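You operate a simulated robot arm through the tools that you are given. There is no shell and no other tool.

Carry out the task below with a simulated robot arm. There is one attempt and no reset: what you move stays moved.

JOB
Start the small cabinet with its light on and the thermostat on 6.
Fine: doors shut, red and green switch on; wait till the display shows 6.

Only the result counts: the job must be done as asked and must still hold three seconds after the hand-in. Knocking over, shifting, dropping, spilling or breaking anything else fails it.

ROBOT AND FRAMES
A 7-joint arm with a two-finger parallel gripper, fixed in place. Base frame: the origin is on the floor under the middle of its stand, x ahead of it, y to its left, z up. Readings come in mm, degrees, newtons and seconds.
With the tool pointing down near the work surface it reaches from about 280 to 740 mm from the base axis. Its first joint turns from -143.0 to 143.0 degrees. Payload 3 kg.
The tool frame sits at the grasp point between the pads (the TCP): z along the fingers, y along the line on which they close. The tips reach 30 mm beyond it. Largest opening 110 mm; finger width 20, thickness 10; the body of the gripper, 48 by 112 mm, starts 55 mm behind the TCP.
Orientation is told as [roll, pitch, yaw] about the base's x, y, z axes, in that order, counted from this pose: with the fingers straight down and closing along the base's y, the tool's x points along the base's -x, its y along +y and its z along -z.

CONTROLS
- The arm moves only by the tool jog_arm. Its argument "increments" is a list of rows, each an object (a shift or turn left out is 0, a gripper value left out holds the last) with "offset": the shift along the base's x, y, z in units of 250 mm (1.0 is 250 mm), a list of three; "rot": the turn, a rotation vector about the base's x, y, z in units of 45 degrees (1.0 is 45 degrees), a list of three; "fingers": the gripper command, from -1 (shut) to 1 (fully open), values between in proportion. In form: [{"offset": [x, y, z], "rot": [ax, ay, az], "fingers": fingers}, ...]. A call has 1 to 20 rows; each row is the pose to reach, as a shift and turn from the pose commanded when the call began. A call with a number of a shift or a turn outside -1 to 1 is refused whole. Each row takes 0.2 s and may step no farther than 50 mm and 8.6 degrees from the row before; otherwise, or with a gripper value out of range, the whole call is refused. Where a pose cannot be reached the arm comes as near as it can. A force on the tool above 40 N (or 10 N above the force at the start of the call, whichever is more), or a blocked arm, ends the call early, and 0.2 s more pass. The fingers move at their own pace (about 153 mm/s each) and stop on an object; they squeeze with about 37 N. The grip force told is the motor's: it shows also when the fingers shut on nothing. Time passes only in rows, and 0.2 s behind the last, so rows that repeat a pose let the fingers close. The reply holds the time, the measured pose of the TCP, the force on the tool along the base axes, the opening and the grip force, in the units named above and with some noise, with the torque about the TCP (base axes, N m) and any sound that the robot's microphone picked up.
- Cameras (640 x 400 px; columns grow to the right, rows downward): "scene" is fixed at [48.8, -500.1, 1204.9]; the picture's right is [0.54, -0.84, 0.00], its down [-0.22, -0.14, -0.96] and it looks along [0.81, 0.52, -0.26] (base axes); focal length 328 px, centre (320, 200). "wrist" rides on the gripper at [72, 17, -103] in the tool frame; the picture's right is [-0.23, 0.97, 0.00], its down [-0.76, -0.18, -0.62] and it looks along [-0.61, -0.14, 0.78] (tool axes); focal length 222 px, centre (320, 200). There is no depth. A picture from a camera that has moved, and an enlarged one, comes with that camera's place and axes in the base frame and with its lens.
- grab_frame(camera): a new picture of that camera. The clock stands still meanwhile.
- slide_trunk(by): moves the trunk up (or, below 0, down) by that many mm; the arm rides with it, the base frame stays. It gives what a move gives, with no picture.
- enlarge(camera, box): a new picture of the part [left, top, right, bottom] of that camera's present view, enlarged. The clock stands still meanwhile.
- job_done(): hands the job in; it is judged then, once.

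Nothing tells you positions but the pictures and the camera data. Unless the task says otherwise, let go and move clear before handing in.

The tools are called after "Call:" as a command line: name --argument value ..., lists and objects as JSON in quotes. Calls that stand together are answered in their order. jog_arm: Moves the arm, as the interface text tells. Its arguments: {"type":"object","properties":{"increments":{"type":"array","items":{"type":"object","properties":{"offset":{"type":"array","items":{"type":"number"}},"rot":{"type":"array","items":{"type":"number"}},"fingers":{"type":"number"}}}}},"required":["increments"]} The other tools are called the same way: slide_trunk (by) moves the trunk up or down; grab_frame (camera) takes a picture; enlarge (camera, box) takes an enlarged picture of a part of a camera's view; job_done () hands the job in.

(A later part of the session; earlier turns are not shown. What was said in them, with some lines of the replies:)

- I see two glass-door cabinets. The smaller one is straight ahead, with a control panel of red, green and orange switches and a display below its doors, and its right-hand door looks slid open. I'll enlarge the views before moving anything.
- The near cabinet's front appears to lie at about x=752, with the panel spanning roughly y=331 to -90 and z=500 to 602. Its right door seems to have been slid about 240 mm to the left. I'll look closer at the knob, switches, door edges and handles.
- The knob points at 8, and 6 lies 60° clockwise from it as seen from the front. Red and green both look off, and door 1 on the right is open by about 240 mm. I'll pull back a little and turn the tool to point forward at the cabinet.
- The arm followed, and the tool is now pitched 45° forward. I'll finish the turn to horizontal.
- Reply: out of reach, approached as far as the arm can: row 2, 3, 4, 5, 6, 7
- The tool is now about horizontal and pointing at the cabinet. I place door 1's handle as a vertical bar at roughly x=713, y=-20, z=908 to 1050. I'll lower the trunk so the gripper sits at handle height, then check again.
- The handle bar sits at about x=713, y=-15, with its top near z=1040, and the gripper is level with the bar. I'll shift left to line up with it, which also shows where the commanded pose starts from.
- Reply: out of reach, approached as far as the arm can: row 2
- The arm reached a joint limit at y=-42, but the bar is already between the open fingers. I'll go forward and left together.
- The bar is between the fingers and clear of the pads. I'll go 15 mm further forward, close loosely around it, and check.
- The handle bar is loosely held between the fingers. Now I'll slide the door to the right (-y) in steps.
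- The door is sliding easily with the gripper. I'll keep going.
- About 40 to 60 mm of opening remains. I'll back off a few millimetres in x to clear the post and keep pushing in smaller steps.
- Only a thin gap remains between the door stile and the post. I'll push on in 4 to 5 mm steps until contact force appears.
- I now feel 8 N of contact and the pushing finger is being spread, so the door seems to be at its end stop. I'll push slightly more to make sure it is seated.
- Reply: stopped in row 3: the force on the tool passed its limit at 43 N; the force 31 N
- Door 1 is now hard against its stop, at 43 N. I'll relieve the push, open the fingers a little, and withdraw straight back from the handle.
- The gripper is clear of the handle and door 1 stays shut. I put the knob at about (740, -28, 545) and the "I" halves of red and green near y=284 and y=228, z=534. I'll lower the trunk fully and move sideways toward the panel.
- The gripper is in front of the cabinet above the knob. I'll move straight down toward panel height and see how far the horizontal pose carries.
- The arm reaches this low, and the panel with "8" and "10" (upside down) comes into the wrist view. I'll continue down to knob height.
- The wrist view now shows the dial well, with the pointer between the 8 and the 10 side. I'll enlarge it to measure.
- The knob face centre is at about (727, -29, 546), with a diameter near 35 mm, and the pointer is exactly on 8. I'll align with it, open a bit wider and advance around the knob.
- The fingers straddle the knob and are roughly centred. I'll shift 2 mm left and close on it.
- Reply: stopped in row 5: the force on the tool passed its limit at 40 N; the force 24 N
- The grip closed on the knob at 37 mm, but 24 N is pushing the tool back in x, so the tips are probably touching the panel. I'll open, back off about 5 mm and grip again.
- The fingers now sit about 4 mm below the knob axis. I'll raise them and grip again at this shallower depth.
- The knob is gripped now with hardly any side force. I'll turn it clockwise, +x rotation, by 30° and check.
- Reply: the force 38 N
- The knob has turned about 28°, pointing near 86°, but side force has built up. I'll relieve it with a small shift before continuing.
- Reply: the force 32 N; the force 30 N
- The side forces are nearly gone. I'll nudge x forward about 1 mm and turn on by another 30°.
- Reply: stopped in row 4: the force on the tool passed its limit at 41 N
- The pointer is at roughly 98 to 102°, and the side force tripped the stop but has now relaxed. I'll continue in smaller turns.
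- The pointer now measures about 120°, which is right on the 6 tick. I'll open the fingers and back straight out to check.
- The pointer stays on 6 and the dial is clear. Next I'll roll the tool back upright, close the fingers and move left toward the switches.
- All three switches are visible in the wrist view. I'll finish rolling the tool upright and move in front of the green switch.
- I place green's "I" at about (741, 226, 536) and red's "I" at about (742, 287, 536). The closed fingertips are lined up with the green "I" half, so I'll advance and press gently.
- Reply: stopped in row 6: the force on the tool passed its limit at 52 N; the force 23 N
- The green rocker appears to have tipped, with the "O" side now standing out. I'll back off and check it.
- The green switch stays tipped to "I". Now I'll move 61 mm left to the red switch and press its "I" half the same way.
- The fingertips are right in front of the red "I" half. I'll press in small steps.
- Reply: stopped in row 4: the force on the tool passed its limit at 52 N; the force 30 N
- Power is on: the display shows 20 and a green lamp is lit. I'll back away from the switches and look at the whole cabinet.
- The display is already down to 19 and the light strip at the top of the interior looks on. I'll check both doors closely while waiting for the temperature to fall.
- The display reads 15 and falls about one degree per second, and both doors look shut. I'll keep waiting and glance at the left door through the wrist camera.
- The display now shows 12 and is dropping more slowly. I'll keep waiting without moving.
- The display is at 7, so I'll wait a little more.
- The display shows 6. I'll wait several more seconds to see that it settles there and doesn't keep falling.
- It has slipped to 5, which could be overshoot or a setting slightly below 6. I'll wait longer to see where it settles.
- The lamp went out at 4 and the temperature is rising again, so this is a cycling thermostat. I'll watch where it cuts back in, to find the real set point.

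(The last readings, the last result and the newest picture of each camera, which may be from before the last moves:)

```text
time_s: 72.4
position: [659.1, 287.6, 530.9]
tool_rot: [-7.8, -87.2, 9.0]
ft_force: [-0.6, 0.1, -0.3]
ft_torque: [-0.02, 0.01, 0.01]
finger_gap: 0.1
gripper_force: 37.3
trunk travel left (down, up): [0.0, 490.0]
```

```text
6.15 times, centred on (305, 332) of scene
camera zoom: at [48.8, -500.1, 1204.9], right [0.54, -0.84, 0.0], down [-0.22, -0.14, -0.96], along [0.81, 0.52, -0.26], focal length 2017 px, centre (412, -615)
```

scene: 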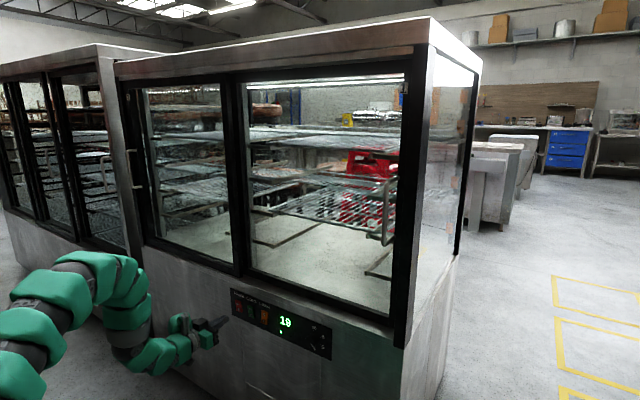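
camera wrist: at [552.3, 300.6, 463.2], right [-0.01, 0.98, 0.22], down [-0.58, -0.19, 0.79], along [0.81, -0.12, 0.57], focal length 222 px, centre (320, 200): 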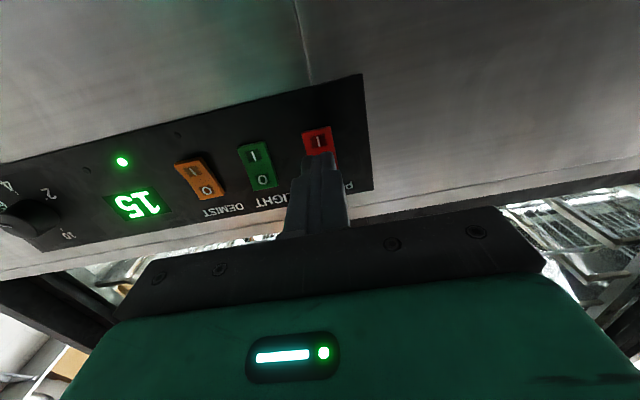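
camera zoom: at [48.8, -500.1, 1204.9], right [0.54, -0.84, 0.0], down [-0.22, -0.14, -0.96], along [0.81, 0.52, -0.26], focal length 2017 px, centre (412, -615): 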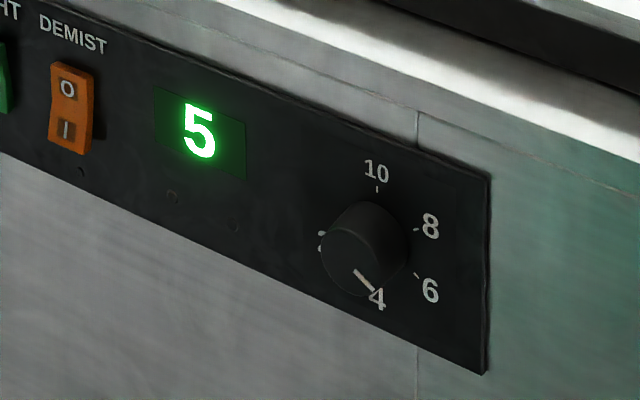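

It is warming slowly and still shows 5. I'll keep observing the cycle.

Call:
jog_arm --increments '[{"offset": [0, 0, 0]}, {"offset": [0, 0, 0]}, {"offset": [0, 0, 0]}, {"offset": [0, 0, 0]}, {"offset": [0, 0, 0]}, {"offset": [0, 0, 0]}, {"offset": [0, 0, 0]}, {"offset": [0, 0, 0]}, {"offset": [0, 0, 0]}]'

Call:
enlarge --camera "scene" --box '[270, 300, 340, 365]'

Call:
jog_arm --increments '[{"offset": [0, 0, 0]}, {"offset": [0, 0, 0]}, {"offset": [0, 0, 0]}, {"offset": [0, 0, 0]}, {"offset": [0, 0, 0]}, {"offset": [0, 0, 0]}, {"offset": [0, 0, 0]}, {"offset": [0, 0, 0]}, {"offset": [0, 0, 0]}]'

Call:
enlarge --camera "scene" --box '[270, 300, 340, 365]'

Call:
jog_arm --increments '[{"offset": [0, 0, 0]}, {"offset": [0, 0, 0]}, {"offset": [0, 0, 0]}, {"offset": [0, 0, 0]}, {"offset": [0, 0, 0]}, {"offset": [0, 0, 0]}, {"offset": [0, 0, 0]}, {"offset": [0, 0, 0]}, {"offset": [0, 0, 0]}]'

Call:
enlarge --camera "scene" --box '[270, 300, 340, 365]'

```text
time_s: 74.4
position: [659.1, 286.2, 531.6]
tool_rot: [-7.7, -87.3, 9.0]
ft_force: [-0.7, 0.0, -0.7]
ft_torque: [0.01, 0.01, 0.01]
finger_gap: 0.0
gripper_force: 37.1
trunk travel left (down, up): [0.0, 490.0]
```

```text
6.15 times, centred on (305, 332) of scene
camera zoom: at [48.8, -500.1, 1204.9], right [0.54, -0.84, 0.0], down [-0.22, -0.14, -0.96], along [0.81, 0.52, -0.26], focal length 2017 px, centre (412, -615)
```

zoom: 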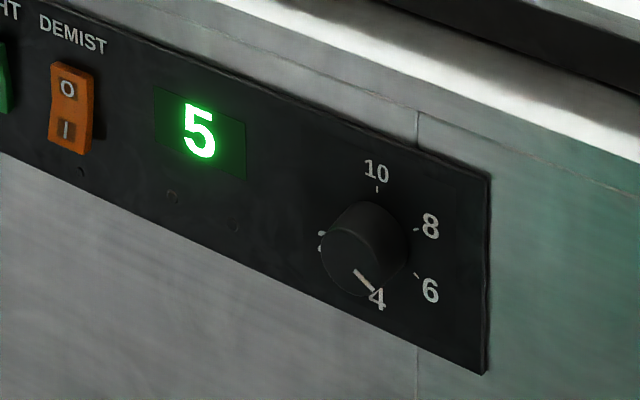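

```text
time_s: 76.4
position: [659.2, 285.7, 529.8]
tool_rot: [-7.8, -87.2, 9.0]
ft_force: [-0.4, 0.4, 0.0]
ft_torque: [0.02, 0.02, 0.02]
finger_gap: 0.0
gripper_force: 36.5
trunk travel left (down, up): [0.0, 490.0]
```

```text
6.15 times, centred on (305, 332) of scene
camera zoom: at [48.8, -500.1, 1204.9], right [0.54, -0.84, 0.0], down [-0.22, -0.14, -0.96], along [0.81, 0.52, -0.26], focal length 2017 px, centre (412, -615)
```

zoom: 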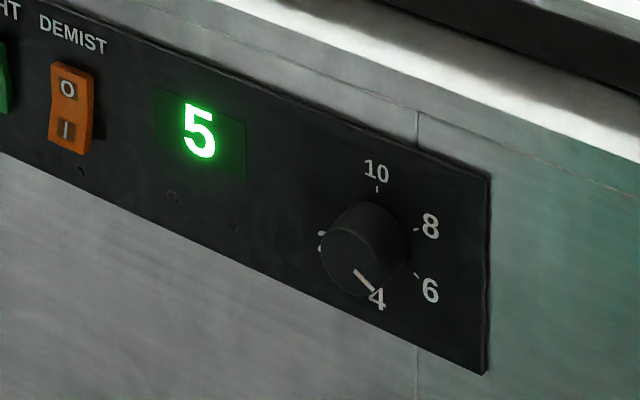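

```text
time_s: 78.4
position: [659.3, 287.0, 529.9]
tool_rot: [-7.8, -87.2, 9.1]
ft_force: [-0.1, -0.6, -1.0]
ft_torque: [-0.04, -0.03, -0.02]
finger_gap: 0.0
gripper_force: 36.8
trunk travel left (down, up): [0.0, 490.0]
```

```text
6.15 times, centred on (305, 332) of scene
camera zoom: at [48.8, -500.1, 1204.9], right [0.54, -0.84, 0.0], down [-0.22, -0.14, -0.96], along [0.81, 0.52, -0.26], focal length 2017 px, centre (412, -615)
```

zoom: 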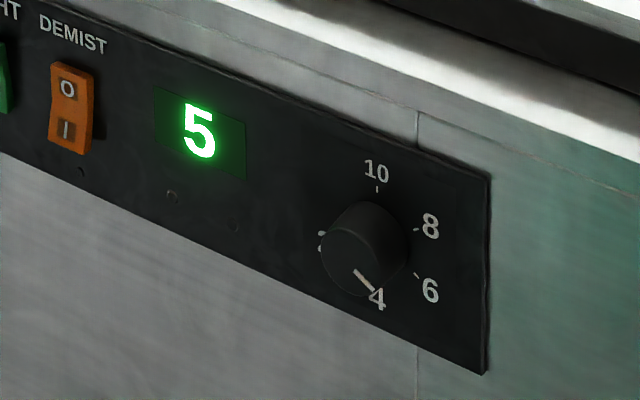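

It rises less than 0.1 degree per second. I'll keep waiting, checking every few seconds.

Call:
jog_arm --increments '[{"offset": [0, 0, 0]}, {"offset": [0, 0, 0]}, {"offset": [0, 0, 0]}, {"offset": [0, 0, 0]}, {"offset": [0, 0, 0]}, {"offset": [0, 0, 0]}, {"offset": [0, 0, 0]}, {"offset": [0, 0, 0]}, {"offset": [0, 0, 0]}, {"offset": [0, 0, 0]}, {"offset": [0, 0, 0]}, {"offset": [0, 0, 0]}, {"offset": [0, 0, 0]}, {"offset": [0, 0, 0]}]'

Call:
enlarge --camera "scene" --box '[270, 300, 340, 365]'

Call:
jog_arm --increments '[{"offset": [0, 0, 0]}, {"offset": [0, 0, 0]}, {"offset": [0, 0, 0]}, {"offset": [0, 0, 0]}, {"offset": [0, 0, 0]}, {"offset": [0, 0, 0]}, {"offset": [0, 0, 0]}, {"offset": [0, 0, 0]}, {"offset": [0, 0, 0]}, {"offset": [0, 0, 0]}, {"offset": [0, 0, 0]}, {"offset": [0, 0, 0]}, {"offset": [0, 0, 0]}, {"offset": [0, 0, 0]}]'

Call:
enlarge --camera "scene" --box '[270, 300, 340, 365]'

Call:
enlarge --camera "wrist" --box '[0, 150, 160, 250]'

```text
time_s: 81.4
position: [659.5, 286.7, 530.1]
tool_rot: [-7.7, -87.2, 9.0]
ft_force: [0.0, 0.6, -0.4]
ft_torque: [0.0, 0.02, 0.0]
finger_gap: 0.0
gripper_force: 37.0
trunk travel left (down, up): [0.0, 490.0]
```

```text
6.15 times, centred on (305, 332) of scene
camera zoom: at [48.8, -500.1, 1204.9], right [0.54, -0.84, 0.0], down [-0.22, -0.14, -0.96], along [0.81, 0.52, -0.26], focal length 2017 px, centre (412, -615)
```

zoom: 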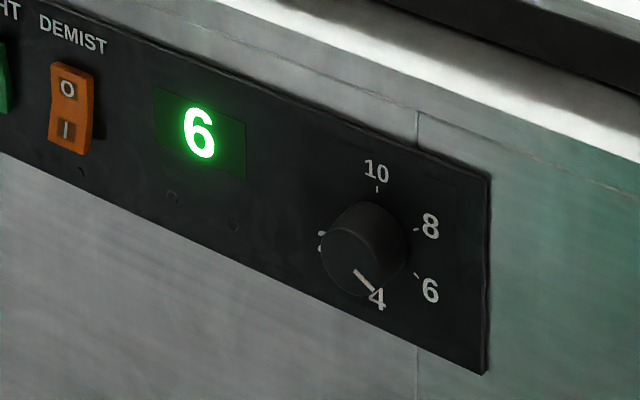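

```text
time_s: 84.4
position: [659.3, 286.8, 530.2]
tool_rot: [-7.8, -87.1, 9.1]
ft_force: [0.4, -0.2, -0.5]
ft_torque: [0.01, 0.02, 0.02]
finger_gap: 0.2
gripper_force: 36.5
trunk travel left (down, up): [0.0, 490.0]
```

```text
6.15 times, centred on (305, 332) of scene
camera zoom: at [48.8, -500.1, 1204.9], right [0.54, -0.84, 0.0], down [-0.22, -0.14, -0.96], along [0.81, 0.52, -0.26], focal length 2017 px, centre (412, -615)
```

zoom: 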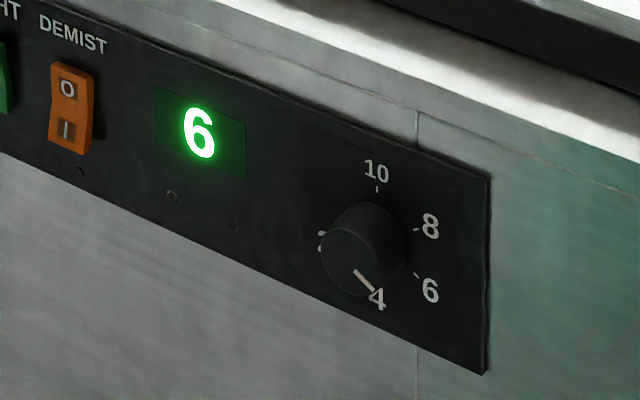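

```text
4.00 times, centred on (80, 200) of wrist
camera zoom: at [552.2, 300.5, 463.2], right [-0.01, 0.98, 0.22], down [-0.58, -0.19, 0.79], along [0.81, -0.12, 0.57], focal length 888 px, centre (1280, 200)
```

zoom: 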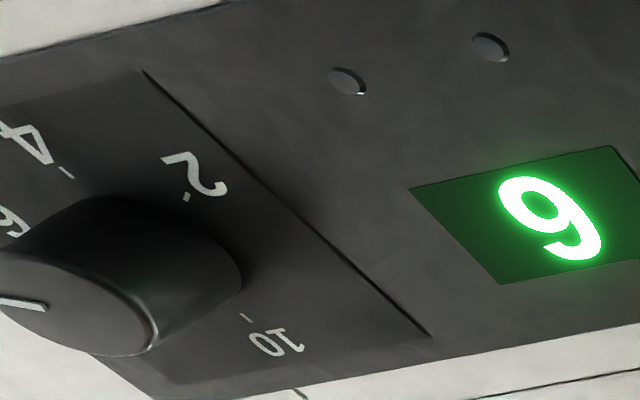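

The display shows 6 again, drifting up very slowly with the cooling off, so it should hold for about ten seconds. I'll back the arm further away and do a last check.

Call:
jog_arm --increments '[{"offset": [-0.08, 0, 0]}, {"offset": [-0.16, 0, 0]}]'

Call:
grab_frame --camera "scene"

Call:
enlarge --camera "scene" --box '[220, 280, 340, 365]'

Call:
enlarge --camera "scene" --box '[350, 40, 450, 200]'

```text
time_s: 85.0
position: [616.8, 287.0, 533.0]
tool_rot: [-8.1, -87.1, 9.2]
ft_force: [0.1, 0.8, 0.4]
ft_torque: [0.0, -0.01, 0.02]
finger_gap: 0.2
gripper_force: 37.2
trunk travel left (down, up): [0.0, 490.0]
```

```text
taken
```

scene: 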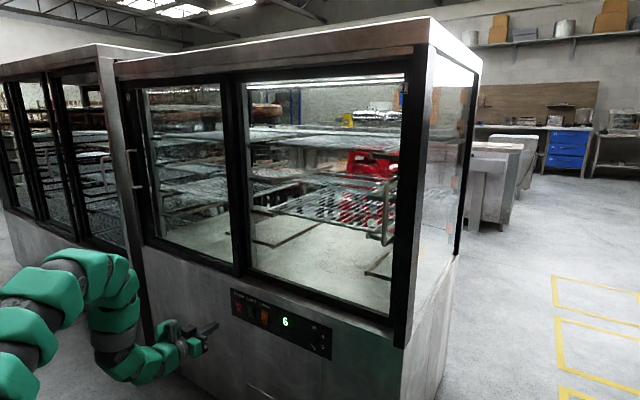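

```text
4.71 times, centred on (280, 322) of scene
camera zoom: at [48.8, -500.1, 1204.9], right [0.54, -0.84, 0.0], down [-0.22, -0.14, -0.96], along [0.81, 0.52, -0.26], focal length 1542 px, centre (508, -376)
```

zoom: 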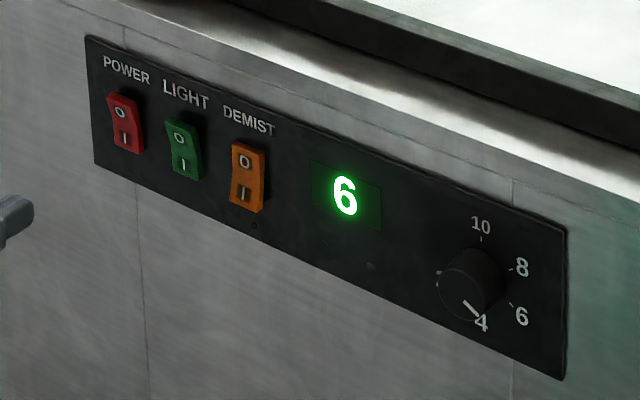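

```text
2.50 times, centred on (400, 120) of scene
camera zoom: at [48.8, -500.1, 1204.9], right [0.54, -0.84, 0.0], down [-0.22, -0.14, -0.96], along [0.81, 0.52, -0.26], focal length 819 px, centre (120, 400)
```

zoom: 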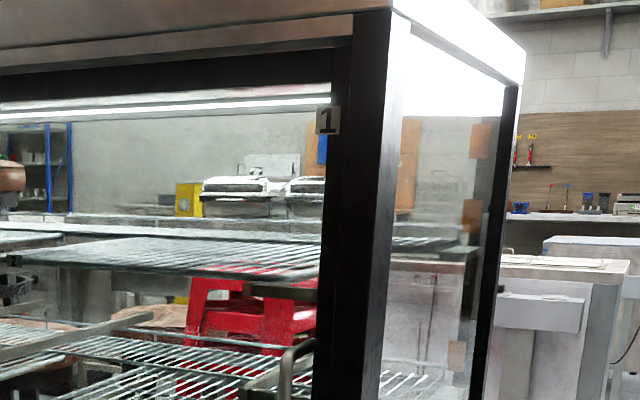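

Both doors are shut, red and green are on "I", the interior light strip is lit, the knob points to 6 and the display shows 6. The arm is clear of the cabinet, so I'm handing the job in.

Call:
job_done

```text
The job is handed in.
```

The small cabinet is running, and I handed the job in with the display showing 6. The hand-in didn't report a pass or fail.

- **Doors:** Door 1 (right) was open, so I slid it shut against its stop. Door 2 (left) already looked closed and I didn't touch it.
- **Switches:** Red (power) and green (light) are on, and the light strip inside is lit. I left the orange demist switch alone.
- **Thermostat:** I turned the knob from 8 to 6. From the pictures it sits within a few degrees of the 6 mark.
- **Display:** The reading cycles. It cooled past 6 to 4, the cooling lamp went out, and it climbed slowly back to 6. It had shown 6 for about four seconds at hand-in. At that slow rate it should have held 6 for the three seconds that count, but it will keep moving a degree or two either side.

I didn't wait to see at what reading the cooling comes back on, so the knob's exact set point is judged by eye only. Nothing else was moved, and the arm is clear of the cabinet.
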